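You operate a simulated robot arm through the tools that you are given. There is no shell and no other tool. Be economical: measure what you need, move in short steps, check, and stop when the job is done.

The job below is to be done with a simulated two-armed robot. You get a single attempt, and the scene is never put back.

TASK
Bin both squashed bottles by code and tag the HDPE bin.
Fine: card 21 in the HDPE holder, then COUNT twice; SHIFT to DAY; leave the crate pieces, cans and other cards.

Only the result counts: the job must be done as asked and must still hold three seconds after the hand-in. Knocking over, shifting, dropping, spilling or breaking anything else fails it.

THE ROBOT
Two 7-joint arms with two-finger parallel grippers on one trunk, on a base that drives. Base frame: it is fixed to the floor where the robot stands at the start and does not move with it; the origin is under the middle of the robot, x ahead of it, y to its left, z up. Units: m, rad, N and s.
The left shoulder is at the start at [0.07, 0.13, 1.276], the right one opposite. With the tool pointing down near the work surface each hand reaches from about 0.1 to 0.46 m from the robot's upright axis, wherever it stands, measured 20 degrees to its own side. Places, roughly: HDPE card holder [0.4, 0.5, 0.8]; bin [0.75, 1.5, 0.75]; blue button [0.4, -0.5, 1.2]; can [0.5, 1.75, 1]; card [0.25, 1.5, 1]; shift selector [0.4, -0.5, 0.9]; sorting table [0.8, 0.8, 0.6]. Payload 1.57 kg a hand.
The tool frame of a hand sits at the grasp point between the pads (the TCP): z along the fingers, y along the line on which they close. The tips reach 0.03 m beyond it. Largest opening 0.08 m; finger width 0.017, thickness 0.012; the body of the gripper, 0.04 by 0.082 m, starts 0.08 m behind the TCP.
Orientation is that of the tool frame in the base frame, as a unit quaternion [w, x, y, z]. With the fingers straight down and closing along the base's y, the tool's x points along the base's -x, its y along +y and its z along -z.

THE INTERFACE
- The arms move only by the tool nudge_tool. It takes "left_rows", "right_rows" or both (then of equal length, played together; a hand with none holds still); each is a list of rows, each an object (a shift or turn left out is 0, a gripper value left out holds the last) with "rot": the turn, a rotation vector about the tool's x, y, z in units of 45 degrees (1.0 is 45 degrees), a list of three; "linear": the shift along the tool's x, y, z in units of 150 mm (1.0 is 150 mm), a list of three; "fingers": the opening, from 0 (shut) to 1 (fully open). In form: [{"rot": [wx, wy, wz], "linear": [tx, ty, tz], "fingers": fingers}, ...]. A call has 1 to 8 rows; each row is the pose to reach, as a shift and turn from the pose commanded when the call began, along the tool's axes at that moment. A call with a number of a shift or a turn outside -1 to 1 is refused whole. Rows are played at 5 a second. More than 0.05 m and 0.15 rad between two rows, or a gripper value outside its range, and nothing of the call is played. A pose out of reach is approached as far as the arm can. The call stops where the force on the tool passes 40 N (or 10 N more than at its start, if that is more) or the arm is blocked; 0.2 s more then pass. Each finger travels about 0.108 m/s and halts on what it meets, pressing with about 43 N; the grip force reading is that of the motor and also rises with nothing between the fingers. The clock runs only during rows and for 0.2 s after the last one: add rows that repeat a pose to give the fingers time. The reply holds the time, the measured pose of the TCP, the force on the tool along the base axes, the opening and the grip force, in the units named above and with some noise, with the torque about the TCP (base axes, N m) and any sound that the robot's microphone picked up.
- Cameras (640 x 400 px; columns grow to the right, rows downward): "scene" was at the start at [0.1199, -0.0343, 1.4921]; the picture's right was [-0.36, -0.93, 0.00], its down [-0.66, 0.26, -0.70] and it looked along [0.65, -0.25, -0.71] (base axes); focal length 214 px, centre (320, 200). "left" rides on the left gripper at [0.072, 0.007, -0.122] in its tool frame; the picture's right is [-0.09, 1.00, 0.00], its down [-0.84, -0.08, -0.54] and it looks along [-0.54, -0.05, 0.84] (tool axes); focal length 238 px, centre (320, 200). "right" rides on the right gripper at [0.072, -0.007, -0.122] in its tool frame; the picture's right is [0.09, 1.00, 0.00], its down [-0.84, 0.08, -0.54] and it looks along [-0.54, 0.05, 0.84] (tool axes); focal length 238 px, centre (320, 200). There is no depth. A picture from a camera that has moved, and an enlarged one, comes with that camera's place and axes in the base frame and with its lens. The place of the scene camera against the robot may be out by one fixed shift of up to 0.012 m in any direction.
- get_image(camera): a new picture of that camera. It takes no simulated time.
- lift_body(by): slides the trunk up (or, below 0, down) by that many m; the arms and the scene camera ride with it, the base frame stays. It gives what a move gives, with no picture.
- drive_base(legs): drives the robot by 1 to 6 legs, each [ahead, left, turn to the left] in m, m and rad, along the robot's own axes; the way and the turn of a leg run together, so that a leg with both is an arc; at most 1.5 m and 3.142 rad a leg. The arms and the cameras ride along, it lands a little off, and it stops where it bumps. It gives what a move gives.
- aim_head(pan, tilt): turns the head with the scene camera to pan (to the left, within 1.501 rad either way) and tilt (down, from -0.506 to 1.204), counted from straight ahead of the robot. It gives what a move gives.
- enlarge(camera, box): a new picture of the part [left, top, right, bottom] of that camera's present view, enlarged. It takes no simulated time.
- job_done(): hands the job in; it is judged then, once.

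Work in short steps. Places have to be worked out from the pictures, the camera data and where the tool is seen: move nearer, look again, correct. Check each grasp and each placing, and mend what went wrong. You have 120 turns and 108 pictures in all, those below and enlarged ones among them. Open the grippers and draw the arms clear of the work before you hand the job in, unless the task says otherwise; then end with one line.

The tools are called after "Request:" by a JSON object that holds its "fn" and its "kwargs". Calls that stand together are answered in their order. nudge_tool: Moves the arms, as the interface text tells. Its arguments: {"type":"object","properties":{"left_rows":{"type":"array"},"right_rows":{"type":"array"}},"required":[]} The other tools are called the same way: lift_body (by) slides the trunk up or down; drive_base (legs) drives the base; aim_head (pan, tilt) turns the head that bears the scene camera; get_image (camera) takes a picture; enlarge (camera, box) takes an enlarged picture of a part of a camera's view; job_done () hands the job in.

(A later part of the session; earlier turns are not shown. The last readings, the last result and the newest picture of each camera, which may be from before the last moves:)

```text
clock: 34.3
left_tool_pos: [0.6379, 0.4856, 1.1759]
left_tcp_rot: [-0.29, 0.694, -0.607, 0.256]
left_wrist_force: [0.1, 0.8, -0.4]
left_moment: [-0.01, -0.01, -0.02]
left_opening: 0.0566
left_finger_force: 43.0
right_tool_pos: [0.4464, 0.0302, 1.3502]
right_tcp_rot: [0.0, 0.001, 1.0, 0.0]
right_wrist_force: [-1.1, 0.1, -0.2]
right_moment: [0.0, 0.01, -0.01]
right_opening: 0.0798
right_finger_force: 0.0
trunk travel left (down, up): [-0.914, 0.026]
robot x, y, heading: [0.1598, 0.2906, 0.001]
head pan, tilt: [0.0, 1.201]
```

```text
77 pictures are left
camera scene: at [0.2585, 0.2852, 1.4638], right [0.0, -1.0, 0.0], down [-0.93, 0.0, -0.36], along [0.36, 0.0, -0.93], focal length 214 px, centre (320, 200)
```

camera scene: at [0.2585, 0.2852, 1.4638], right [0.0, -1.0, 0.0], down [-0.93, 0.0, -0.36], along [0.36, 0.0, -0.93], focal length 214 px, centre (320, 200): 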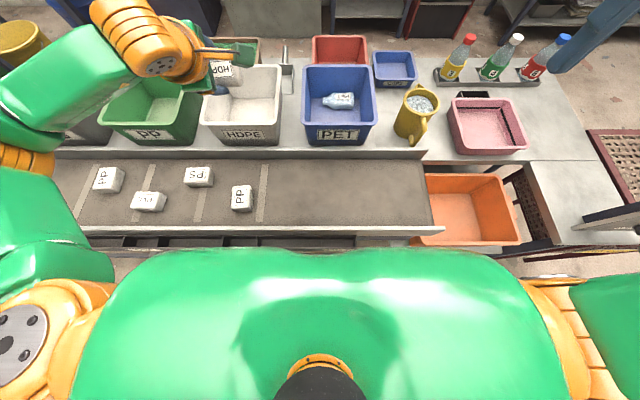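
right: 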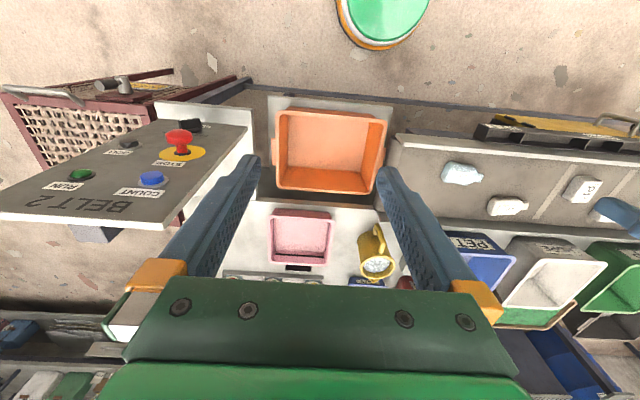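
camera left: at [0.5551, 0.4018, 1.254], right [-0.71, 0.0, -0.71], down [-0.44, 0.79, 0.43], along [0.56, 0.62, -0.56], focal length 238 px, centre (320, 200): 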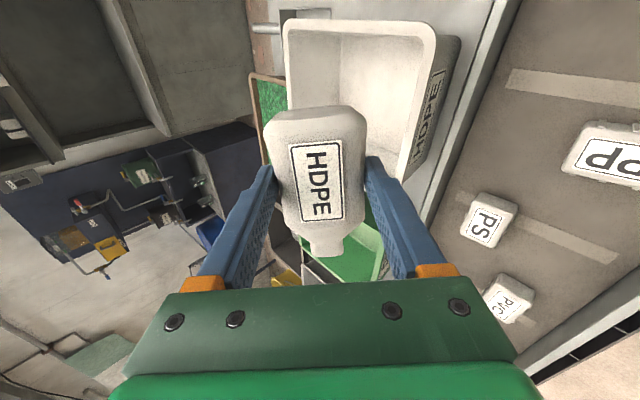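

The bin centre is at about (0.785, 0.51). I advance along the fingers into the mouth of the HDPE bin and check.

Request:
{"fn": "nudge_tool", "kwargs": {"left_rows": [{"linear": [-0.02, 0, 0.25]}, {"linear": [-0.04, 0, 0.5]}, {"linear": [-0.05, 0, 0.75]}, {"linear": [-0.05, 0, 0.95]}, {"linear": [-0.05, 0, 0.95]}]}}

Request:
{"fn": "get_image", "kwargs": {"camera": "left"}}

```text
clock: 35.5
left_tool_pos: [0.7342, 0.5058, 1.0761]
left_tcp_rot: [-0.289, 0.694, -0.608, 0.253]
left_wrist_force: [-0.4, -0.6, -0.4]
left_moment: [0.02, -0.02, 0.01]
left_opening: 0.0566
left_finger_force: 42.7
right_tool_pos: [0.4467, 0.0306, 1.3498]
right_tcp_rot: [0.0, 0.001, 1.0, 0.0]
right_wrist_force: [0.0, 0.0, -0.7]
right_moment: [0.02, 0.03, -0.02]
right_opening: 0.0798
right_finger_force: 0.0
trunk travel left (down, up): [-0.914, 0.026]
robot x, y, heading: [0.1559, 0.2917, -0.004]
head pan, tilt: [0.0, 1.201]
```

```text
76 pictures are left
camera left: at [0.6537, 0.4222, 1.1548], right [-0.71, 0.0, -0.71], down [-0.44, 0.79, 0.44], along [0.56, 0.62, -0.56], focal length 238 px, centre (320, 200)
```

left: 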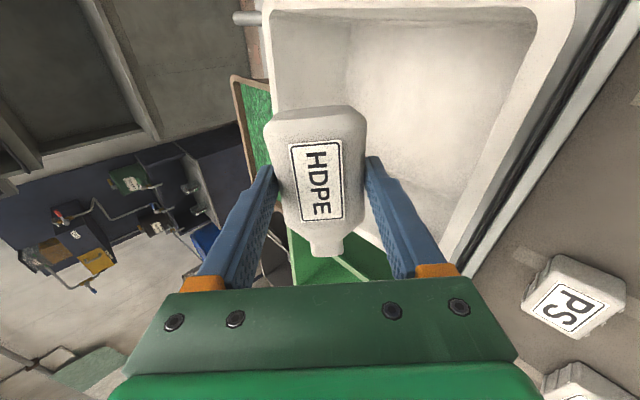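

Bottle is over the bin mouth. A few more cm in, then release.

Request:
{"fn": "nudge_tool", "kwargs": {"left_rows": [{"linear": [0.05, 0.05, 0.2]}, {"linear": [0.07, 0.1, 0.38]}, {"linear": [0.07, 0.1, 0.38], "fingers": 0.85}, {"linear": [0.07, 0.1, 0.38], "fingers": 1.0}, {"linear": [0.07, 0.1, 0.38], "fingers": 1.0}, {"linear": [0.07, 0.1, 0.38], "fingers": 1.0}]}}

Request:
{"fn": "get_image", "kwargs": {"camera": "left"}}

```text
clock: 36.9
left_tool_pos: [0.7666, 0.4997, 1.023]
left_tcp_rot: [-0.29, 0.694, -0.609, 0.254]
left_wrist_force: [0.3, 0.2, 0.8]
left_moment: [0.02, -0.02, 0.03]
left_opening: 0.08
left_finger_force: 0.0
right_tool_pos: [0.4477, 0.0298, 1.3515]
right_tcp_rot: [-0.001, 0.001, 1.0, 0.001]
right_wrist_force: [0.5, -0.1, -0.1]
right_moment: [-0.04, -0.01, 0.01]
right_opening: 0.0801
right_finger_force: 0.1
trunk travel left (down, up): [-0.914, 0.026]
robot x, y, heading: [0.1587, 0.2888, -0.0]
head pan, tilt: [0.0, 1.201]
```

```text
75 pictures are left
camera left: at [0.6849, 0.4154, 1.1025], right [-0.71, 0.0, -0.71], down [-0.44, 0.79, 0.44], along [0.56, 0.62, -0.56], focal length 238 px, centre (320, 200)
```

left: 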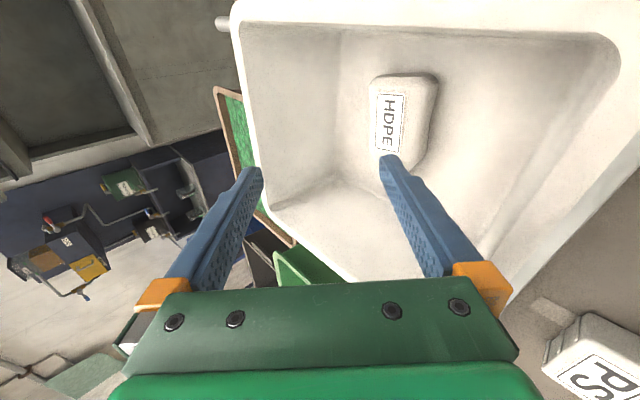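

HDPE bottle is in the HDPE bin. I back out, straighten the tool and retract the arm.

Request:
{"fn": "nudge_tool", "kwargs": {"left_rows": [{"linear": [0, -0.05, -0.3]}, {"linear": [0, -0.05, -0.6]}, {"linear": [0, -0.05, -0.9]}, {"linear": [0, -0.05, -1.0]}]}}

Request:
{"fn": "nudge_tool", "kwargs": {"left_rows": [{"linear": [0, 0, -0.2], "rot": [-0.167, 0, 0]}, {"linear": [0, 0, -0.4], "rot": [-0.333, 0, 0]}, {"linear": [0, 0, -0.6], "rot": [-0.5, 0, 0]}, {"linear": [0, 0, -0.8], "rot": [-0.667, 0, 0]}, {"linear": [0, 0, -1.0], "rot": [-0.833, 0, 0]}, {"linear": [0, 0.15, -1.0], "rot": [-1, 0, 0]}, {"linear": [0, 0.3, -1.0], "rot": [-1, 0, 0]}, {"linear": [0, 0.3, -1.0], "rot": [-1, 0, 0]}]}}

Request:
{"fn": "drive_base", "kwargs": {"legs": [[-0.16, 0.0, 0.0]]}}

Request:
{"fn": "aim_head", "kwargs": {"pan": 0.6, "tilt": 0.9}}

Request:
{"fn": "get_image", "kwargs": {"camera": "scene"}}

```text
clock: 37.9
left_tool_pos: [0.6659, 0.4844, 1.1361]
left_tcp_rot: [-0.29, 0.695, -0.608, 0.253]
left_wrist_force: [0.4, 0.2, -0.2]
left_moment: [0.0, 0.0, 0.01]
left_opening: 0.0798
left_finger_force: 0.1
right_tool_pos: [0.4471, 0.0296, 1.3503]
right_tcp_rot: [0.0, 0.0, 1.0, 0.001]
right_wrist_force: [0.4, -0.2, -0.5]
right_moment: [-0.02, -0.02, 0.0]
right_opening: 0.0799
right_finger_force: 0.0
trunk travel left (down, up): [-0.914, 0.026]
robot x, y, heading: [0.1557, 0.2895, 0.002]
head pan, tilt: [0.0, 1.201]
```

```text
clock: 39.7
left_tool_pos: [0.5284, 0.4666, 1.2086]
left_tcp_rot: [-0.002, 0.752, -0.659, 0.001]
left_wrist_force: [0.0, 0.9, -0.1]
left_moment: [0.04, 0.01, -0.01]
left_opening: 0.0799
left_finger_force: 0.1
right_tool_pos: [0.4461, 0.0305, 1.3496]
right_tcp_rot: [0.001, 0.001, 1.0, 0.001]
right_wrist_force: [0.1, -0.2, 0.2]
right_moment: [0.0, -0.01, 0.01]
right_opening: 0.08
right_finger_force: 0.1
trunk travel left (down, up): [-0.914, 0.026]
robot x, y, heading: [0.1598, 0.289, -0.001]
head pan, tilt: [0.0, 1.201]
```

```text
clock: 41.1
left_tool_pos: [0.3783, 0.4658, 1.2068]
left_tcp_rot: [-0.001, 0.752, -0.659, 0.0]
left_wrist_force: [0.4, 0.1, 0.7]
left_moment: [0.01, 0.02, 0.02]
left_opening: 0.0801
left_finger_force: 0.2
right_tool_pos: [0.2949, 0.0296, 1.348]
right_tcp_rot: [-0.002, 0.002, 1.0, 0.001]
right_wrist_force: [1.2, -0.1, 0.0]
right_moment: [-0.01, 0.03, 0.02]
right_opening: 0.0802
right_finger_force: 0.0
trunk travel left (down, up): [-0.914, 0.026]
robot x, y, heading: [0.002, 0.2892, -0.002]
head pan, tilt: [0.0, 1.201]
```

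```text
clock: 42.1
left_tool_pos: [0.3726, 0.4676, 1.2085]
left_tcp_rot: [-0.002, 0.752, -0.659, 0.003]
left_wrist_force: [0.4, 0.0, -0.2]
left_moment: [0.0, 0.01, -0.04]
left_opening: 0.0801
left_finger_force: 0.1
right_tool_pos: [0.2896, 0.0289, 1.3495]
right_tcp_rot: [0.0, 0.002, 1.0, 0.0]
right_wrist_force: [0.3, -0.1, 0.6]
right_moment: [0.04, 0.01, -0.03]
right_opening: 0.0798
right_finger_force: 0.0
trunk travel left (down, up): [-0.914, 0.026]
robot x, y, heading: [-0.0017, 0.2904, 0.0]
head pan, tilt: [0.6, 0.901]
```

```text
74 pictures are left
camera scene: at [0.1077, 0.3274, 1.4837], right [0.56, -0.83, 0.0], down [-0.65, -0.44, -0.62], along [0.51, 0.35, -0.78], focal length 214 px, centre (320, 200)
```

scene: 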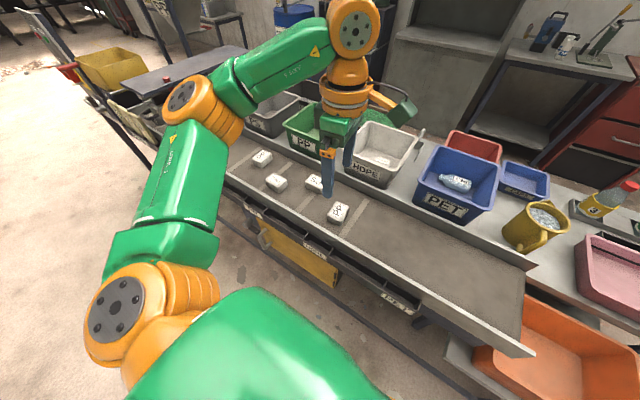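

Driving left 0.5 m to look at the card area up close.

Request:
{"fn": "drive_base", "kwargs": {"legs": [[-0.05, 0.5, 0.0]]}}

Request:
{"fn": "aim_head", "kwargs": {"pan": 0.9, "tilt": 0.6}}

Request:
{"fn": "get_image", "kwargs": {"camera": "scene"}}

Request:
{"fn": "get_image", "kwargs": {"camera": "left"}}

```text
clock: 45.1
left_tool_pos: [0.3281, 0.9696, 1.2084]
left_tcp_rot: [-0.002, 0.749, -0.663, 0.002]
left_wrist_force: [0.0, -0.6, -0.3]
left_moment: [-0.04, 0.0, 0.01]
left_opening: 0.0797
left_finger_force: 0.2
right_tool_pos: [0.2409, 0.5313, 1.3499]
right_tcp_rot: [0.0, 0.007, 1.0, 0.001]
right_wrist_force: [0.5, 0.2, 0.3]
right_moment: [0.04, 0.0, 0.0]
right_opening: 0.0799
right_finger_force: 0.0
trunk travel left (down, up): [-0.914, 0.026]
robot x, y, heading: [-0.044, 0.7986, -0.014]
head pan, tilt: [0.6, 0.901]
```

```text
clock: 45.9
left_tool_pos: [0.3279, 0.9712, 1.2086]
left_tcp_rot: [-0.002, 0.748, -0.663, 0.001]
left_wrist_force: [-0.2, -0.8, -0.4]
left_moment: [-0.02, 0.04, -0.02]
left_opening: 0.0798
left_finger_force: 0.1
right_tool_pos: [0.2403, 0.5344, 1.3502]
right_tcp_rot: [0.0, 0.007, 1.0, 0.001]
right_wrist_force: [-0.4, -0.6, -0.1]
right_moment: [-0.01, -0.02, 0.01]
right_opening: 0.0799
right_finger_force: 0.1
trunk travel left (down, up): [-0.914, 0.026]
robot x, y, heading: [-0.0473, 0.7982, -0.007]
head pan, tilt: [0.901, 0.6]
```

```text
73 pictures are left
camera scene: at [0.055, 0.8609, 1.5084], right [0.78, -0.63, 0.0], down [-0.36, -0.44, -0.82], along [0.52, 0.64, -0.57], focal length 214 px, centre (320, 200)
```

scene: 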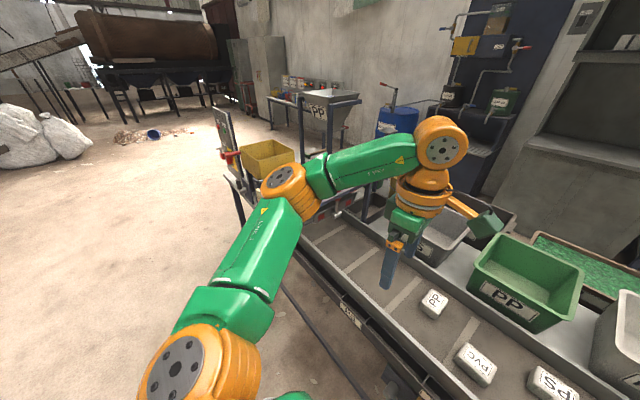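

```text
72 pictures are left
camera left: at [0.3295, 0.8988, 1.3276], right [-1.0, -0.03, -0.01], down [-0.03, 0.84, 0.54], along [-0.01, 0.54, -0.84], focal length 238 px, centre (320, 200)
```

left: 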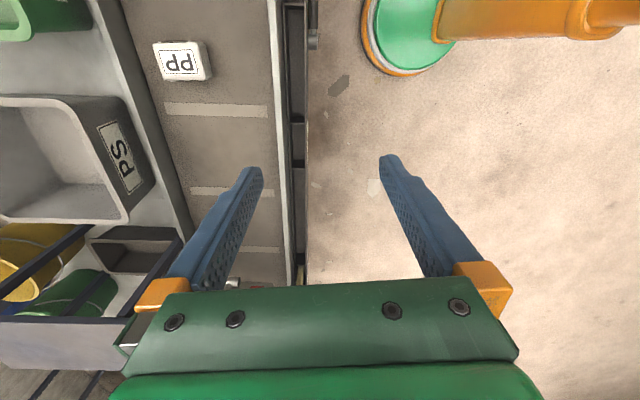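

The left arm blocks the scene view, but the left hand camera looks along +y over the rail. I drive 0.25 m further left and use both.

Request:
{"fn": "drive_base", "kwargs": {"legs": [[0.0, 0.25, 0.01]]}}

Request:
{"fn": "get_image", "kwargs": {"camera": "left"}}

Request:
{"fn": "get_image", "kwargs": {"camera": "scene"}}

```text
clock: 47.7
left_tool_pos: [0.329, 1.2234, 1.2095]
left_tcp_rot: [-0.003, 0.752, -0.66, 0.001]
left_wrist_force: [-0.2, -0.7, -0.4]
left_moment: [0.03, 0.0, 0.01]
left_opening: 0.0801
left_finger_force: 0.2
right_tool_pos: [0.2442, 0.7866, 1.3486]
right_tcp_rot: [-0.001, 0.002, 1.0, 0.003]
right_wrist_force: [-0.3, -0.9, 0.4]
right_moment: [0.01, -0.02, -0.05]
right_opening: 0.08
right_finger_force: 0.0
trunk travel left (down, up): [-0.914, 0.026]
robot x, y, heading: [-0.0468, 1.0496, 0.002]
head pan, tilt: [0.901, 0.6]
```

```text
71 pictures are left
camera left: at [0.3303, 1.1509, 1.328], right [-1.0, -0.04, -0.01], down [-0.03, 0.84, 0.54], along [-0.02, 0.54, -0.84], focal length 238 px, centre (320, 200)
```

left: 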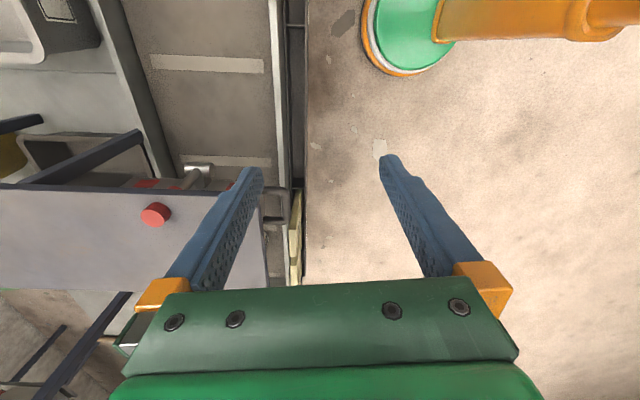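

```text
70 pictures are left
camera scene: at [0.0561, 1.1099, 1.5087], right [0.78, -0.62, 0.0], down [-0.35, -0.44, -0.83], along [0.51, 0.65, -0.56], focal length 214 px, centre (320, 200)
```

scene: 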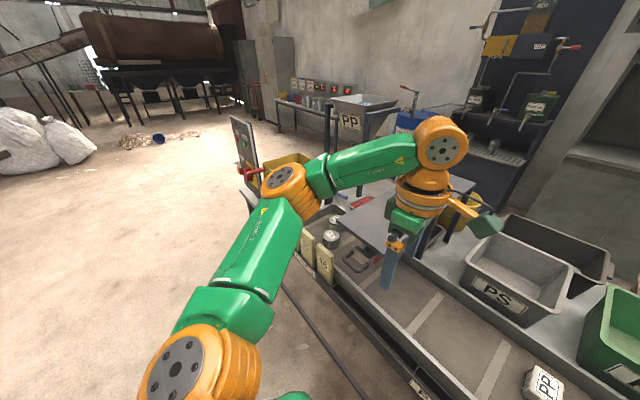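

Cards show up beside the arm; I zoom in on them.

Request:
{"fn": "enlarge", "kwargs": {"camera": "scene", "box": [280, 190, 400, 290]}}

Request:
{"fn": "enlarge", "kwargs": {"camera": "left", "box": [250, 160, 350, 290]}}

```text
4.00 times, centred on (340, 240) of scene
camera zoom: at [0.0561, 1.1099, 1.5087], right [0.78, -0.62, 0.0], down [-0.35, -0.44, -0.83], along [0.51, 0.65, -0.56], focal length 858 px, centre (240, 40)
```

zoom: 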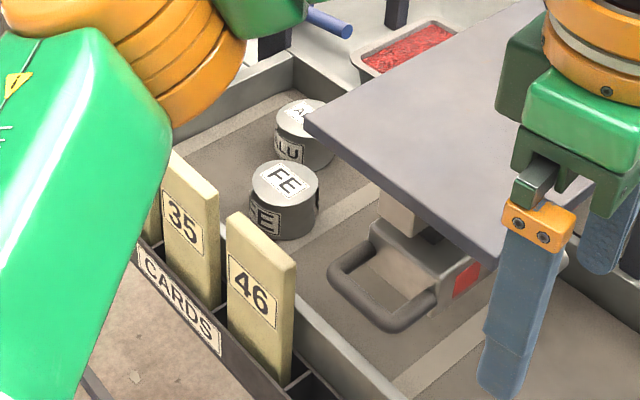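

```text
3.08 times, centred on (300, 225) of left
camera zoom: at [0.3303, 1.1509, 1.328], right [-1.0, -0.04, -0.01], down [-0.03, 0.84, 0.54], along [-0.02, 0.54, -0.84], focal length 733 px, centre (382, 123)
```

zoom: 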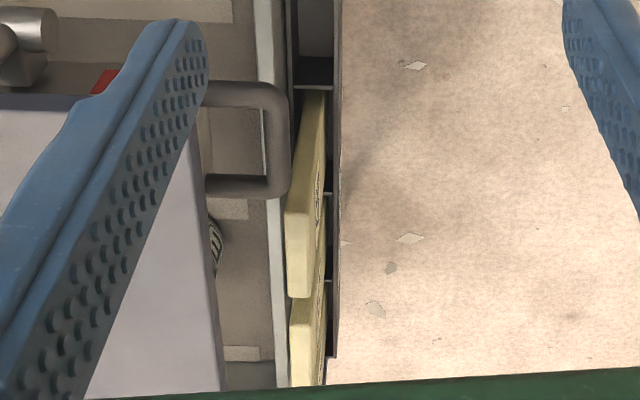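

Cards 46 and 35 are seen (46's top near (0.367, 1.475, 0.985)), with a third hidden by the arm. I drive 0.22 m further left to expose the rest.

Request:
{"fn": "drive_base", "kwargs": {"legs": [[0.0, 0.22, 0.0]]}}

Request:
{"fn": "get_image", "kwargs": {"camera": "scene"}}

Request:
{"fn": "get_image", "kwargs": {"camera": "left"}}

```text
clock: 49.4
left_tool_pos: [0.3298, 1.4406, 1.2082]
left_tcp_rot: [-0.003, 0.75, -0.661, 0.0]
left_wrist_force: [-0.7, 0.0, -0.5]
left_moment: [0.06, 0.04, 0.01]
left_opening: 0.0801
left_finger_force: 0.1
right_tool_pos: [0.2458, 1.0026, 1.3499]
right_tcp_rot: [0.001, 0.004, 1.0, 0.002]
right_wrist_force: [-0.3, -0.1, -0.5]
right_moment: [0.07, 0.02, 0.01]
right_opening: 0.08
right_finger_force: 0.0
trunk travel left (down, up): [-0.914, 0.026]
robot x, y, heading: [-0.0449, 1.266, -0.007]
head pan, tilt: [0.901, 0.6]
```

```text
67 pictures are left
camera scene: at [0.0572, 1.3267, 1.5087], right [0.78, -0.63, 0.0], down [-0.35, -0.44, -0.83], along [0.52, 0.65, -0.56], focal length 214 px, centre (320, 200)
```

scene: 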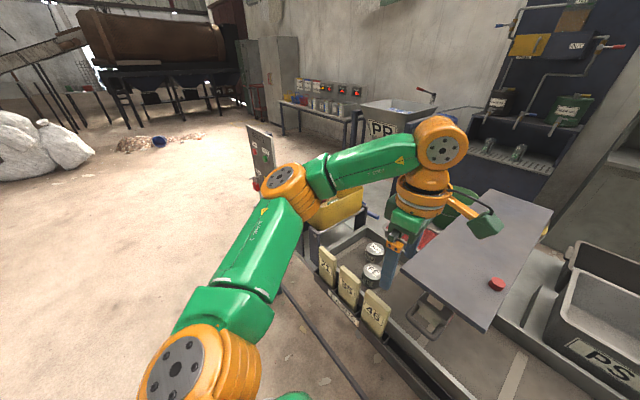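

```text
66 pictures are left
camera left: at [0.3315, 1.3667, 1.328], right [-1.0, -0.03, -0.01], down [-0.03, 0.84, 0.55], along [-0.01, 0.54, -0.84], focal length 238 px, centre (320, 200)
```

left: 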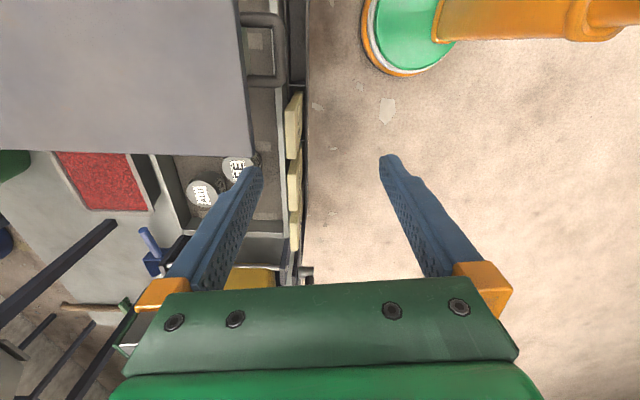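

Request:
{"fn": "enlarge", "kwargs": {"camera": "scene", "box": [300, 230, 420, 340]}}

Request:
{"fn": "enlarge", "kwargs": {"camera": "left", "box": [230, 80, 390, 285]}}

```text
3.64 times, centred on (360, 285) of scene
camera zoom: at [0.0572, 1.3267, 1.5087], right [0.78, -0.63, 0.0], down [-0.35, -0.44, -0.83], along [0.52, 0.65, -0.56], focal length 780 px, centre (174, -109)
```

zoom: 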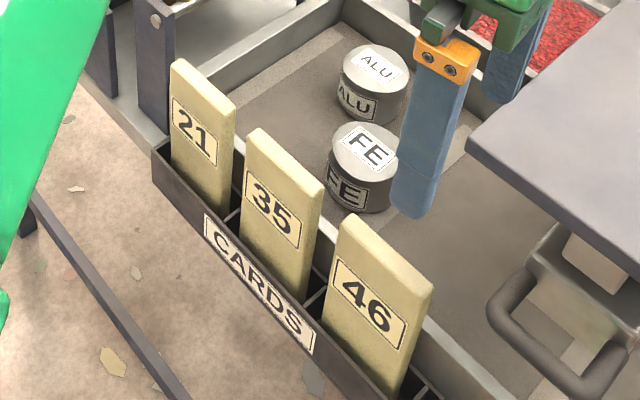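

```text
1.95 times, centred on (310, 182) of left
camera zoom: at [0.3315, 1.3667, 1.328], right [-1.0, -0.03, -0.01], down [-0.03, 0.84, 0.55], along [-0.01, 0.54, -0.84], focal length 465 px, centre (340, 234)
```

zoom: 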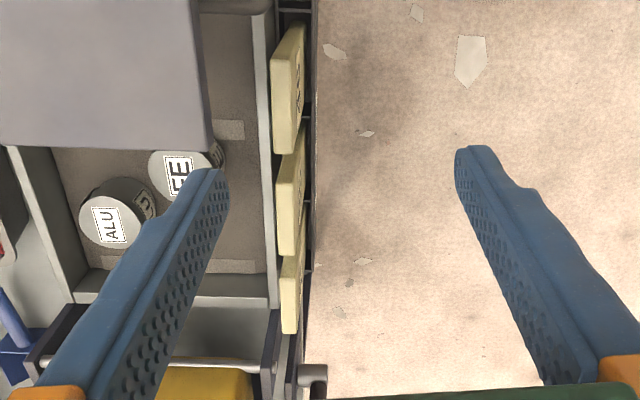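

Card 21 is the leftmost, centred at about (0.372, 1.674), top z≈0.985, thin along x. I drive left so the hand is over it, straighten the yaw and part-close the fingers.

Request:
{"fn": "drive_base", "kwargs": {"legs": [[0.0, 0.22, 0.005]]}}

Request:
{"fn": "nudge_tool", "kwargs": {"left_rows": [{"linear": [0, -0.1, 0.2], "rot": [0, 0, 0.08], "fingers": 0.6}, {"linear": [0, -0.25, 0.4], "rot": [0, 0, 0.17], "fingers": 0.6}, {"linear": [0, -0.25, 0.6], "rot": [0, 0, 0.17], "fingers": 0.6}, {"linear": [0, -0.25, 0.6], "rot": [0, 0, 0.17], "fingers": 0.6}]}}

Request:
{"fn": "get_image", "kwargs": {"camera": "left"}}

Request:
{"fn": "get_image", "kwargs": {"camera": "scene"}}

```text
clock: 51.1
left_tool_pos: [0.3291, 1.6575, 1.2083]
left_tcp_rot: [-0.004, 0.753, -0.658, 0.001]
left_wrist_force: [0.1, 0.4, -0.8]
left_moment: [0.0, 0.03, -0.01]
left_opening: 0.0801
left_finger_force: 0.0
right_tool_pos: [0.2464, 1.2191, 1.3495]
right_tcp_rot: [0.0, 0.001, 1.0, 0.003]
right_wrist_force: [0.3, -0.4, 0.4]
right_moment: [0.02, 0.0, 0.01]
right_opening: 0.08
right_finger_force: 0.1
trunk travel left (down, up): [-0.914, 0.026]
robot x, y, heading: [-0.04, 1.4856, -0.001]
head pan, tilt: [0.901, 0.6]
```

```text
clock: 52.1
left_tool_pos: [0.369, 1.669, 1.1169]
left_tcp_rot: [-0.002, 0.707, -0.707, 0.002]
left_wrist_force: [0.8, -0.3, 0.6]
left_moment: [0.0, 0.0, 0.0]
left_opening: 0.0481
left_finger_force: 0.0
right_tool_pos: [0.247, 1.2251, 1.351]
right_tcp_rot: [0.001, 0.001, 1.0, 0.001]
right_wrist_force: [-0.7, -0.5, -0.6]
right_moment: [-0.02, 0.01, -0.01]
right_opening: 0.0802
right_finger_force: 0.1
trunk travel left (down, up): [-0.914, 0.026]
robot x, y, heading: [-0.0402, 1.4823, -0.004]
head pan, tilt: [0.901, 0.6]
```

```text
63 pictures are left
camera left: at [0.3604, 1.5966, 1.237], right [-1.0, 0.09, -0.01], down [0.07, 0.84, 0.54], along [0.05, 0.54, -0.84], focal length 238 px, centre (320, 200)
```

left: 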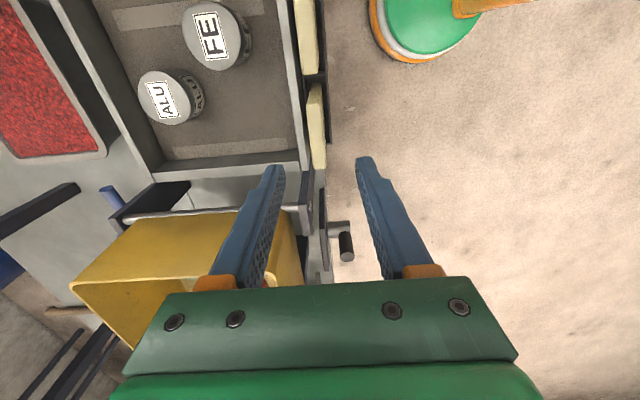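

```text
62 pictures are left
camera scene: at [0.0564, 1.5493, 1.5084], right [0.78, -0.62, 0.0], down [-0.35, -0.44, -0.82], along [0.51, 0.65, -0.57], focal length 214 px, centre (320, 200)
```

scene: 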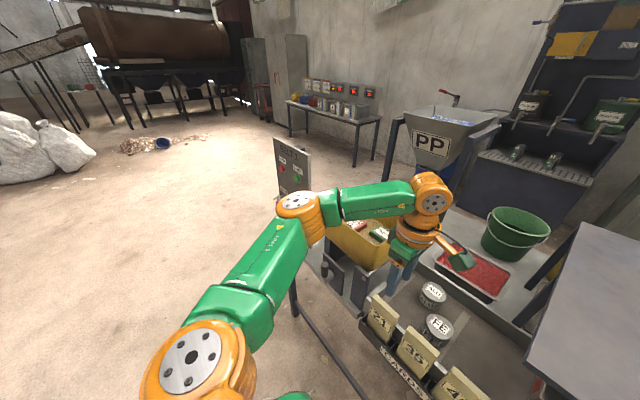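

Card 21 top measured at (0.373, 1.677). I correct by 4 and 8 mm and go down part way.

Request:
{"fn": "nudge_tool", "kwargs": {"left_rows": [{"linear": [-0.053, -0.027, 0.2]}, {"linear": [-0.053, -0.027, 0.4]}, {"linear": [-0.053, -0.027, 0.5]}, {"linear": [-0.053, -0.027, 0.5]}]}}

Request:
{"fn": "get_image", "kwargs": {"camera": "left"}}

Request:
{"fn": "enlarge", "kwargs": {"camera": "scene", "box": [340, 230, 480, 340]}}

```text
clock: 53.1
left_tool_pos: [0.3689, 1.6762, 1.0421]
left_tcp_rot: [-0.002, 0.707, -0.707, 0.002]
left_wrist_force: [0.5, 0.3, 0.3]
left_moment: [0.03, -0.03, -0.02]
left_opening: 0.0479
left_finger_force: 0.0
right_tool_pos: [0.2471, 1.2244, 1.3506]
right_tcp_rot: [-0.001, 0.0, 1.0, 0.001]
right_wrist_force: [-0.8, 0.1, -0.6]
right_moment: [-0.01, -0.02, -0.03]
right_opening: 0.0799
right_finger_force: 0.2
trunk travel left (down, up): [-0.914, 0.026]
robot x, y, heading: [-0.0447, 1.4839, 0.001]
head pan, tilt: [0.901, 0.6]
```

```text
61 pictures are left
camera left: at [0.3628, 1.6042, 1.1626], right [-1.0, 0.09, -0.01], down [0.07, 0.84, 0.54], along [0.05, 0.54, -0.84], focal length 238 px, centre (320, 200)
```

left: 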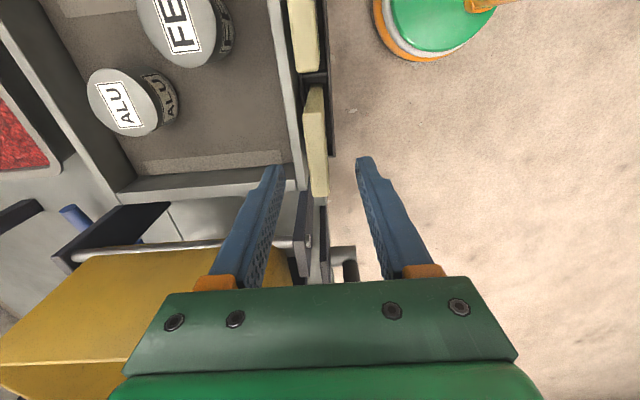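

```text
3.64 times, centred on (410, 285) of scene
camera zoom: at [0.0572, 1.5481, 1.5084], right [0.78, -0.62, 0.0], down [-0.35, -0.44, -0.83], along [0.51, 0.65, -0.56], focal length 780 px, centre (-7, -109)
```

zoom: 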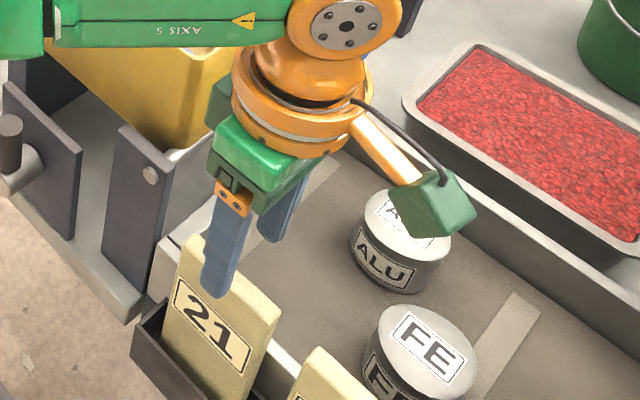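

Card lies between the fingers; small x correction, then descend so the pads overlap the top 4 cm and close.

Request:
{"fn": "nudge_tool", "kwargs": {"left_rows": [{"linear": [0, -0.027, 0.15]}, {"linear": [0, -0.027, 0.3]}, {"linear": [0, -0.027, 0.43]}, {"linear": [0, -0.027, 0.43]}, {"linear": [0, -0.027, 0.43], "fingers": 0.05}, {"linear": [0, -0.027, 0.43], "fingers": 0.05}, {"linear": [0, -0.027, 0.43], "fingers": 0.05}]}}

Request:
{"fn": "get_image", "kwargs": {"camera": "left"}}

Request:
{"fn": "enlarge", "kwargs": {"camera": "scene", "box": [340, 230, 480, 340]}}

```text
clock: 54.7
left_tool_pos: [0.3738, 1.6752, 0.9765]
left_tcp_rot: [0.002, -0.707, 0.707, -0.002]
left_wrist_force: [0.8, 0.4, -0.3]
left_moment: [0.01, -0.01, 0.01]
left_opening: 0.0154
left_finger_force: 31.2
right_tool_pos: [0.2475, 1.2248, 1.3497]
right_tcp_rot: [0.0, 0.0, 1.0, 0.001]
right_wrist_force: [0.6, 0.7, -0.3]
right_moment: [0.0, 0.0, -0.01]
right_opening: 0.0803
right_finger_force: 0.0
trunk travel left (down, up): [-0.914, 0.026]
robot x, y, heading: [-0.0425, 1.4825, 0.004]
head pan, tilt: [0.901, 0.6]
```

```text
59 pictures are left
camera left: at [0.3668, 1.6034, 1.0966], right [-1.0, 0.09, -0.01], down [0.07, 0.84, 0.54], along [0.05, 0.54, -0.84], focal length 238 px, centre (320, 200)
```

left: 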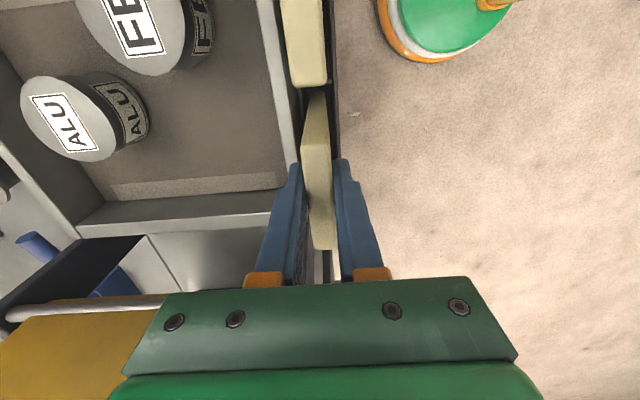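

```text
3.64 times, centred on (410, 285) of scene
camera zoom: at [0.0574, 1.5485, 1.5084], right [0.78, -0.62, 0.0], down [-0.35, -0.44, -0.82], along [0.51, 0.65, -0.57], focal length 780 px, centre (-7, -109)
```

zoom: 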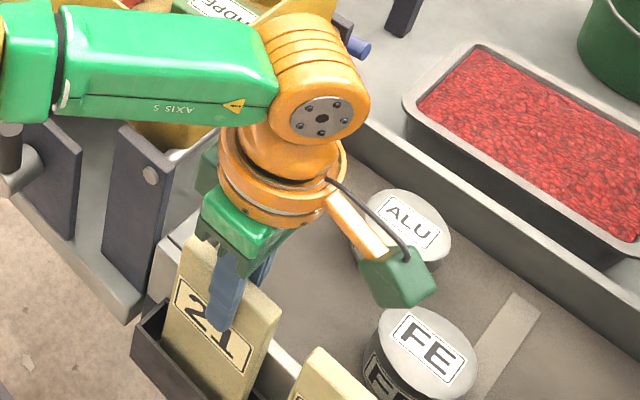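

Grip holds on card 21. I lift it straight up slowly and check.

Request:
{"fn": "nudge_tool", "kwargs": {"left_rows": [{"linear": [0, 0, -0.1], "fingers": 0.0}, {"linear": [0, 0, -0.25]}, {"linear": [0, 0, -0.45]}, {"linear": [0, 0, -0.65]}, {"linear": [0, 0, -0.85]}, {"linear": [0, 0, -1.0]}, {"linear": [0, 0, -1.0]}]}}

Request:
{"fn": "get_image", "kwargs": {"camera": "scene"}}

Request:
{"fn": "get_image", "kwargs": {"camera": "left"}}

```text
clock: 56.3
left_tool_pos: [0.3745, 1.6749, 1.1313]
left_tcp_rot: [-0.002, 0.707, -0.707, 0.002]
left_wrist_force: [-0.2, -0.4, -1.3]
left_moment: [-0.01, -0.03, 0.01]
left_opening: 0.0152
left_finger_force: 31.8
right_tool_pos: [0.2468, 1.2229, 1.35]
right_tcp_rot: [0.0, 0.001, 1.0, 0.0]
right_wrist_force: [0.2, 0.5, 1.0]
right_moment: [0.04, -0.02, 0.03]
right_opening: 0.08
right_finger_force: 0.1
trunk travel left (down, up): [-0.914, 0.026]
robot x, y, heading: [-0.0437, 1.4821, -0.0]
head pan, tilt: [0.901, 0.6]
```

```text
57 pictures are left
camera scene: at [0.0574, 1.5485, 1.5084], right [0.78, -0.62, 0.0], down [-0.35, -0.44, -0.82], along [0.51, 0.65, -0.57], focal length 214 px, centre (320, 200)
```

scene: 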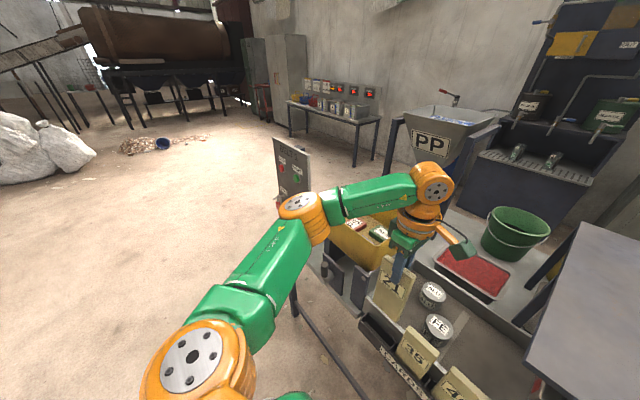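

```text
56 pictures are left
camera left: at [0.3668, 1.6019, 1.2511], right [-1.0, 0.09, -0.01], down [0.07, 0.84, 0.54], along [0.05, 0.54, -0.84], focal length 238 px, centre (320, 200)
```

left: 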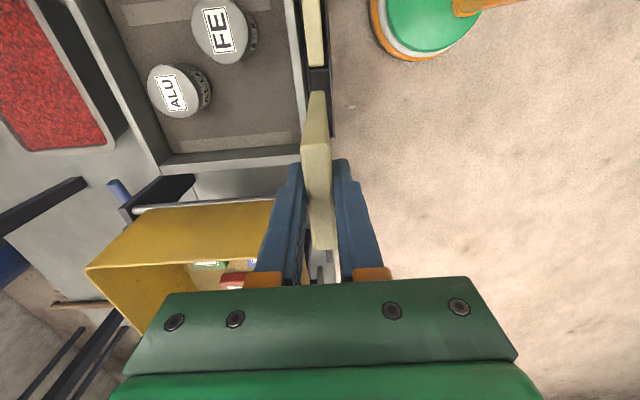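

The card is held firmly. I lift a bit more to clear and pull it toward the robot, then drive back to the HDPE holder.

Request:
{"fn": "nudge_tool", "kwargs": {"left_rows": [{"linear": [0, 0, -0.3]}, {"linear": [0, 0, -0.55]}, {"linear": [0, 0.2, -0.7]}, {"linear": [0, 0.45, -0.7]}, {"linear": [0, 0.6, -0.7]}]}}

Request:
{"fn": "enlarge", "kwargs": {"camera": "scene", "box": [300, 200, 480, 370]}}

Request:
{"fn": "drive_base", "kwargs": {"legs": [[0.0, -0.6, 0.0], [0.0, -0.55, 0.0]]}}

Request:
{"fn": "get_image", "kwargs": {"camera": "left"}}

```text
clock: 57.5
left_tool_pos: [0.2834, 1.6768, 1.2328]
left_tcp_rot: [0.002, -0.707, 0.707, -0.001]
left_wrist_force: [0.2, -0.3, -1.3]
left_moment: [0.03, -0.03, -0.01]
left_opening: 0.0155
left_finger_force: 31.2
right_tool_pos: [0.2468, 1.2254, 1.3508]
right_tcp_rot: [0.001, 0.001, 1.0, 0.0]
right_wrist_force: [-0.7, 0.3, 0.0]
right_moment: [-0.02, -0.02, 0.0]
right_opening: 0.08
right_finger_force: 0.1
trunk travel left (down, up): [-0.914, 0.026]
robot x, y, heading: [-0.0424, 1.4836, 0.002]
head pan, tilt: [0.901, 0.6]
```

```text
2.35 times, centred on (390, 285) of scene
camera zoom: at [0.0566, 1.5486, 1.5085], right [0.78, -0.62, 0.0], down [-0.35, -0.44, -0.83], along [0.51, 0.65, -0.56], focal length 505 px, centre (155, 0)
```

zoom: 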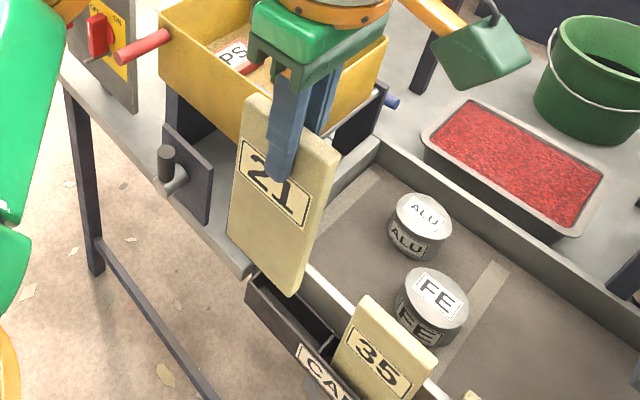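

```text
clock: 63.7
left_tool_pos: [0.2752, 0.5096, 1.2321]
left_tcp_rot: [0.001, -0.701, 0.713, -0.002]
left_wrist_force: [0.0, 0.1, -1.6]
left_moment: [0.0, 0.02, 0.0]
left_opening: 0.0153
left_finger_force: 30.7
right_tool_pos: [0.232, 0.0575, 1.3499]
right_tcp_rot: [0.0, 0.008, 1.0, -0.001]
right_wrist_force: [0.0, 0.1, 1.1]
right_moment: [0.01, -0.01, -0.02]
right_opening: 0.08
right_finger_force: 0.1
trunk travel left (down, up): [-0.914, 0.026]
robot x, y, heading: [-0.0537, 0.3204, -0.016]
head pan, tilt: [0.901, 0.6]
```

```text
54 pictures are left
camera left: at [0.2663, 0.4372, 1.3517], right [-0.99, 0.11, -0.01], down [0.09, 0.84, 0.54], along [0.06, 0.54, -0.84], focal length 238 px, centre (320, 200)
```

left: 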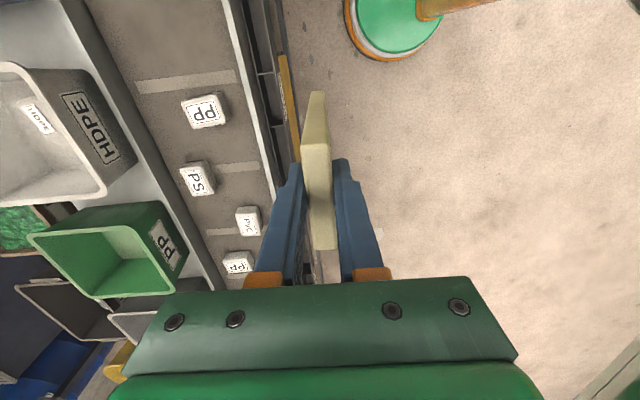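

Card 21 in hand, hand now near the HDPE holder. I fix the heading and view the rail from above.

Request:
{"fn": "drive_base", "kwargs": {"legs": [[0.0, 0.0, 0.015]]}}

Request:
{"fn": "aim_head", "kwargs": {"pan": 0.3, "tilt": 1.1}}

Request:
{"fn": "get_image", "kwargs": {"camera": "scene"}}

```text
clock: 64.4
left_tool_pos: [0.2727, 0.5115, 1.2322]
left_tcp_rot: [-0.002, 0.707, -0.707, 0.002]
left_wrist_force: [0.1, 1.3, -0.2]
left_moment: [-0.02, -0.01, 0.0]
left_opening: 0.0154
left_finger_force: 31.4
right_tool_pos: [0.2363, 0.0606, 1.3505]
right_tcp_rot: [0.0, 0.001, 1.0, 0.0]
right_wrist_force: [0.3, -0.1, -0.2]
right_moment: [-0.03, -0.02, -0.03]
right_opening: 0.0799
right_finger_force: 0.0
trunk travel left (down, up): [-0.914, 0.026]
robot x, y, heading: [-0.053, 0.3206, -0.001]
head pan, tilt: [0.901, 0.6]
```

```text
clock: 65.4
left_tool_pos: [0.2724, 0.5112, 1.2327]
left_tcp_rot: [-0.001, 0.707, -0.707, 0.002]
left_wrist_force: [-1.4, 0.0, -0.7]
left_moment: [0.0, 0.02, 0.01]
left_opening: 0.0154
left_finger_force: 31.3
right_tool_pos: [0.235, 0.0595, 1.3503]
right_tcp_rot: [0.0, 0.001, 1.0, 0.0]
right_wrist_force: [-0.1, -0.3, 0.3]
right_moment: [0.01, 0.0, 0.02]
right_opening: 0.0799
right_finger_force: 0.1
trunk travel left (down, up): [-0.914, 0.026]
robot x, y, heading: [-0.0531, 0.3192, 0.009]
head pan, tilt: [0.3, 1.1]
```

```text
53 pictures are left
camera scene: at [0.0515, 0.3337, 1.4699], right [0.3, -0.95, 0.0], down [-0.85, -0.27, -0.45], along [0.43, 0.14, -0.89], focal length 214 px, centre (320, 200)
```

scene: 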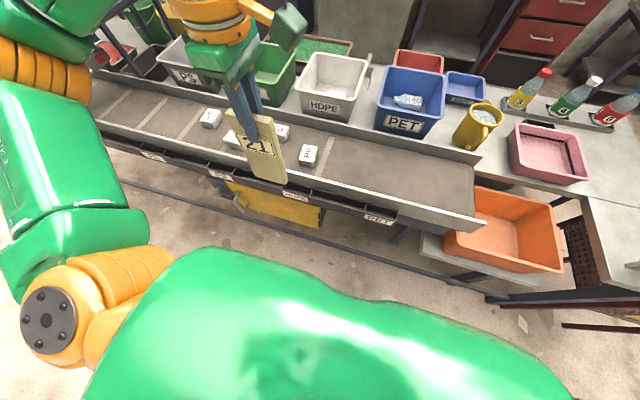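

Request:
{"fn": "enlarge", "kwargs": {"camera": "scene", "box": [190, 120, 420, 250]}}

Request:
{"fn": "enlarge", "kwargs": {"camera": "left", "box": [230, 0, 350, 200]}}

```text
2.78 times, centred on (305, 185) of scene
camera zoom: at [0.0515, 0.3337, 1.4699], right [0.3, -0.95, 0.0], down [-0.85, -0.27, -0.45], along [0.43, 0.14, -0.89], focal length 597 px, centre (362, 242)
```

zoom: 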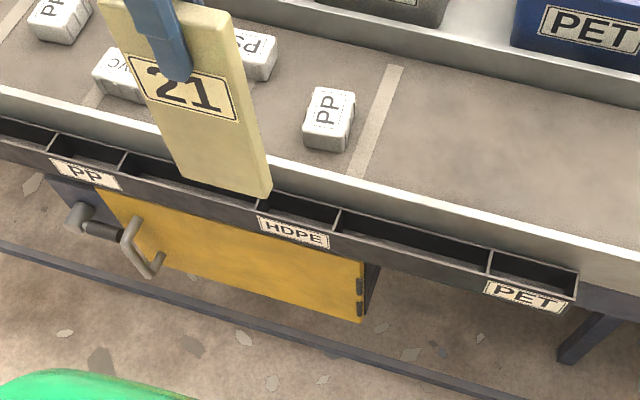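

```text
2.00 times, centred on (290, 100) of left
camera zoom: at [0.2644, 0.4397, 1.352], right [-1.0, 0.09, -0.01], down [0.07, 0.84, 0.54], along [0.05, 0.54, -0.84], focal length 477 px, centre (380, 400)
```

zoom: 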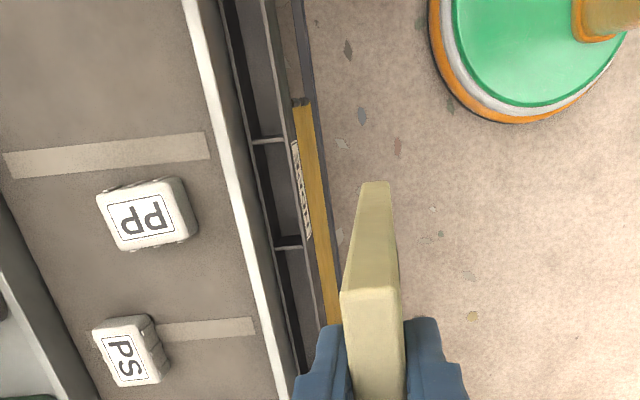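

HDPE slot lies between dividers at y≈0.467 and 0.560 and x≈0.355–0.385 (rail top z≈0.86), so its centre is ≈(0.370, 0.514). I edge the base forward 3 cm for margin and bring the card above the slot.

Request:
{"fn": "drive_base", "kwargs": {"legs": [[0.03, 0.0, -0.003]]}}

Request:
{"fn": "nudge_tool", "kwargs": {"left_rows": [{"linear": [0, -0.2, 0.1]}, {"linear": [0, -0.42, 0.25]}, {"linear": [0, -0.44, 0.5]}, {"linear": [0, -0.44, 0.7]}, {"linear": [0, -0.44, 0.7]}]}}

Request:
{"fn": "get_image", "kwargs": {"camera": "left"}}

Request:
{"fn": "enlarge", "kwargs": {"camera": "scene", "box": [190, 120, 390, 240]}}

```text
clock: 66.3
left_tool_pos: [0.2967, 0.5107, 1.2348]
left_tcp_rot: [0.003, -0.706, 0.708, -0.003]
left_wrist_force: [-0.2, 0.2, -1.0]
left_moment: [0.01, -0.05, 0.0]
left_opening: 0.0153
left_finger_force: 31.5
right_tool_pos: [0.2577, 0.0591, 1.3517]
right_tcp_rot: [0.002, 0.002, 1.0, -0.001]
right_wrist_force: [-0.5, 0.9, -0.3]
right_moment: [0.03, -0.04, -0.02]
right_opening: 0.08
right_finger_force: 0.1
trunk travel left (down, up): [-0.914, 0.026]
robot x, y, heading: [-0.0222, 0.3183, -0.002]
head pan, tilt: [0.3, 1.1]
```

```text
clock: 67.5
left_tool_pos: [0.3692, 0.51, 1.1266]
left_tcp_rot: [0.002, -0.705, 0.709, -0.002]
left_wrist_force: [-0.1, 0.7, -0.3]
left_moment: [0.03, 0.01, -0.03]
left_opening: 0.0154
left_finger_force: 31.4
right_tool_pos: [0.265, 0.0576, 1.3498]
right_tcp_rot: [-0.001, 0.003, 1.0, 0.0]
right_wrist_force: [1.4, 0.3, -0.3]
right_moment: [-0.01, -0.01, 0.02]
right_opening: 0.0798
right_finger_force: 0.0
trunk travel left (down, up): [-0.914, 0.026]
robot x, y, heading: [-0.0274, 0.3231, -0.004]
head pan, tilt: [0.3, 1.1]
```

```text
50 pictures are left
camera left: at [0.3608, 0.4386, 1.2461], right [-1.0, 0.1, 0.0], down [0.08, 0.84, 0.54], along [0.06, 0.54, -0.84], focal length 238 px, centre (320, 200)
```

left: 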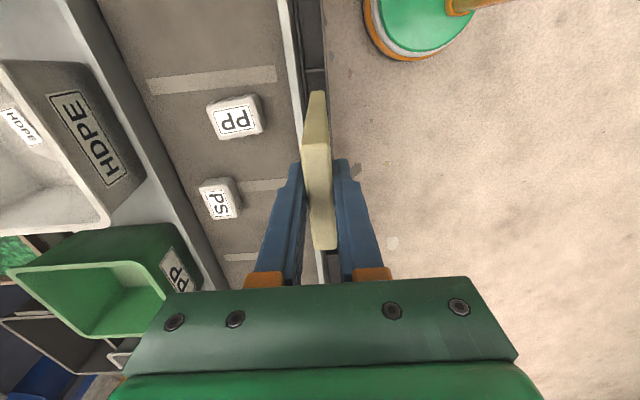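

```text
3.20 times, centred on (290, 180) of scene
camera zoom: at [0.083, 0.3329, 1.4697], right [0.29, -0.96, 0.0], down [-0.85, -0.26, -0.45], along [0.43, 0.13, -0.89], focal length 686 px, centre (416, 264)
```

zoom: 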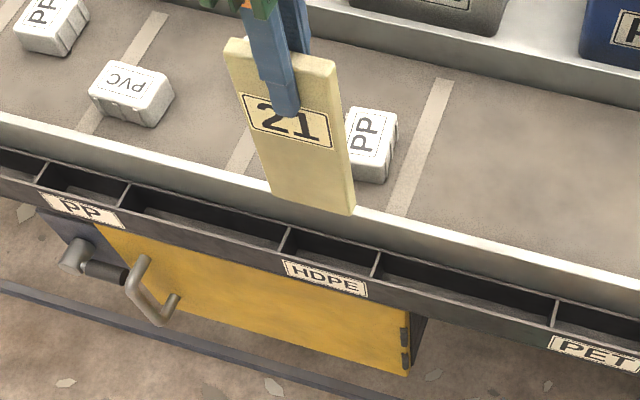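

Card is straight above; slot centre refined to x≈0.3735, y≈0.512. I shift 4 mm in x and lower until the card's bottom just enters.

Request:
{"fn": "nudge_tool", "kwargs": {"left_rows": [{"linear": [-0.007, -0.03, 0.0]}, {"linear": [-0.007, -0.03, 0.2]}, {"linear": [-0.007, -0.03, 0.4]}, {"linear": [-0.007, -0.03, 0.55]}, {"linear": [-0.007, -0.03, 0.55]}]}}

Request:
{"fn": "get_image", "kwargs": {"camera": "left"}}

Request:
{"fn": "enlarge", "kwargs": {"camera": "scene", "box": [190, 120, 390, 240]}}

```text
clock: 68.7
left_tool_pos: [0.3746, 0.5107, 1.0453]
left_tcp_rot: [0.002, -0.706, 0.708, -0.003]
left_wrist_force: [0.3, 0.2, -1.0]
left_moment: [-0.02, -0.01, -0.01]
left_opening: 0.0154
left_finger_force: 31.1
right_tool_pos: [0.265, 0.0591, 1.3505]
right_tcp_rot: [0.0, 0.002, 1.0, 0.0]
right_wrist_force: [0.2, 0.8, 0.6]
right_moment: [0.03, -0.03, -0.01]
right_opening: 0.08
right_finger_force: 0.1
trunk travel left (down, up): [-0.914, 0.026]
robot x, y, heading: [-0.0238, 0.3231, -0.005]
head pan, tilt: [0.3, 1.1]
```

```text
48 pictures are left
camera left: at [0.3676, 0.4389, 1.1639], right [-1.0, 0.1, -0.01], down [0.08, 0.84, 0.54], along [0.06, 0.54, -0.84], focal length 238 px, centre (320, 200)
```

left: 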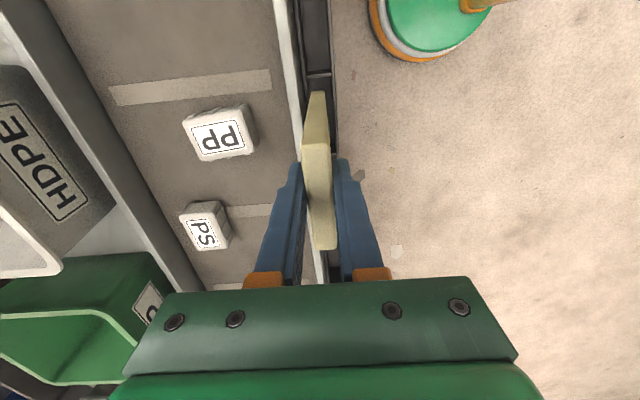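

```text
3.20 times, centred on (290, 180) of scene
camera zoom: at [0.082, 0.3332, 1.4698], right [0.29, -0.96, 0.0], down [-0.85, -0.26, -0.45], along [0.43, 0.13, -0.89], focal length 686 px, centre (416, 264)
```

zoom: 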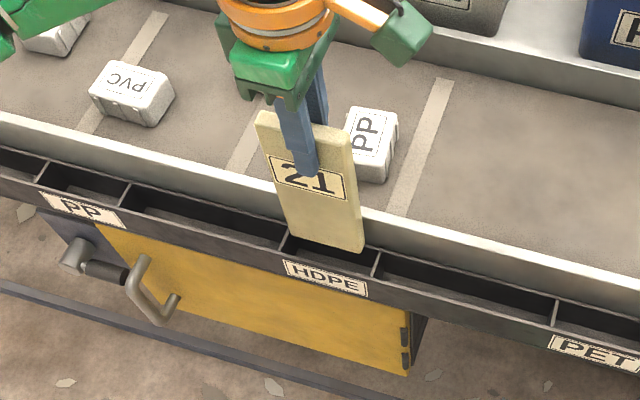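

Card bottom is aligned between the dividers. I lower it the rest of the way gently.

Request:
{"fn": "nudge_tool", "kwargs": {"left_rows": [{"linear": [0, 0, 0.1]}, {"linear": [0, 0, 0.2]}, {"linear": [0, 0, 0.3]}, {"linear": [0, 0, 0.37]}, {"linear": [0, 0, 0.42]}, {"linear": [0, 0, 0.42]}]}}

Request:
{"fn": "get_image", "kwargs": {"camera": "left"}}

Request:
{"fn": "enlarge", "kwargs": {"camera": "scene", "box": [190, 120, 390, 240]}}

```text
clock: 70.1
left_tool_pos: [0.3774, 0.5116, 0.9817]
left_tcp_rot: [0.002, -0.706, 0.708, -0.002]
left_wrist_force: [-0.8, -0.9, -0.3]
left_moment: [0.0, -0.01, 0.01]
left_opening: 0.0154
left_finger_force: 31.3
right_tool_pos: [0.2653, 0.0591, 1.3495]
right_tcp_rot: [0.0, 0.002, 1.0, 0.0]
right_wrist_force: [0.1, 0.1, 0.2]
right_moment: [0.0, -0.03, 0.01]
right_opening: 0.0798
right_finger_force: 0.0
trunk travel left (down, up): [-0.914, 0.026]
robot x, y, heading: [-0.0252, 0.3207, -0.008]
head pan, tilt: [0.3, 1.1]
```

```text
46 pictures are left
camera left: at [0.3687, 0.4397, 1.101], right [-1.0, 0.1, -0.01], down [0.08, 0.84, 0.54], along [0.06, 0.54, -0.84], focal length 238 px, centre (320, 200)
```

left: 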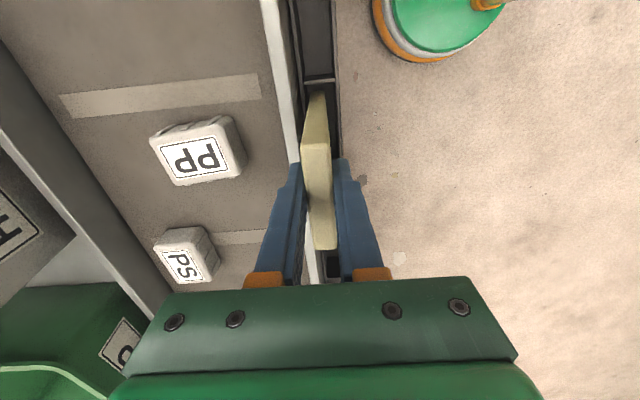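

```text
3.20 times, centred on (290, 180) of scene
camera zoom: at [0.0818, 0.3333, 1.4698], right [0.29, -0.96, 0.0], down [-0.85, -0.26, -0.45], along [0.43, 0.13, -0.89], focal length 686 px, centre (416, 264)
```

zoom: 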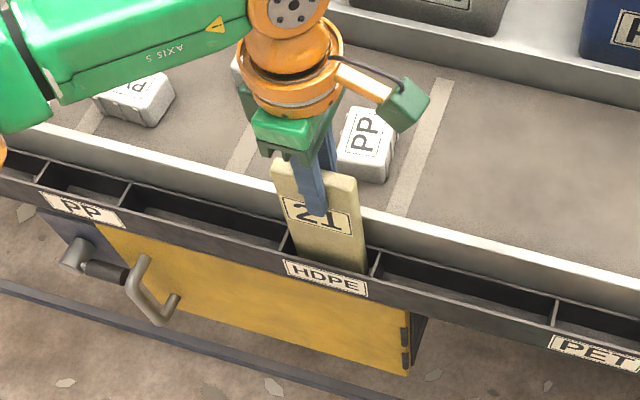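

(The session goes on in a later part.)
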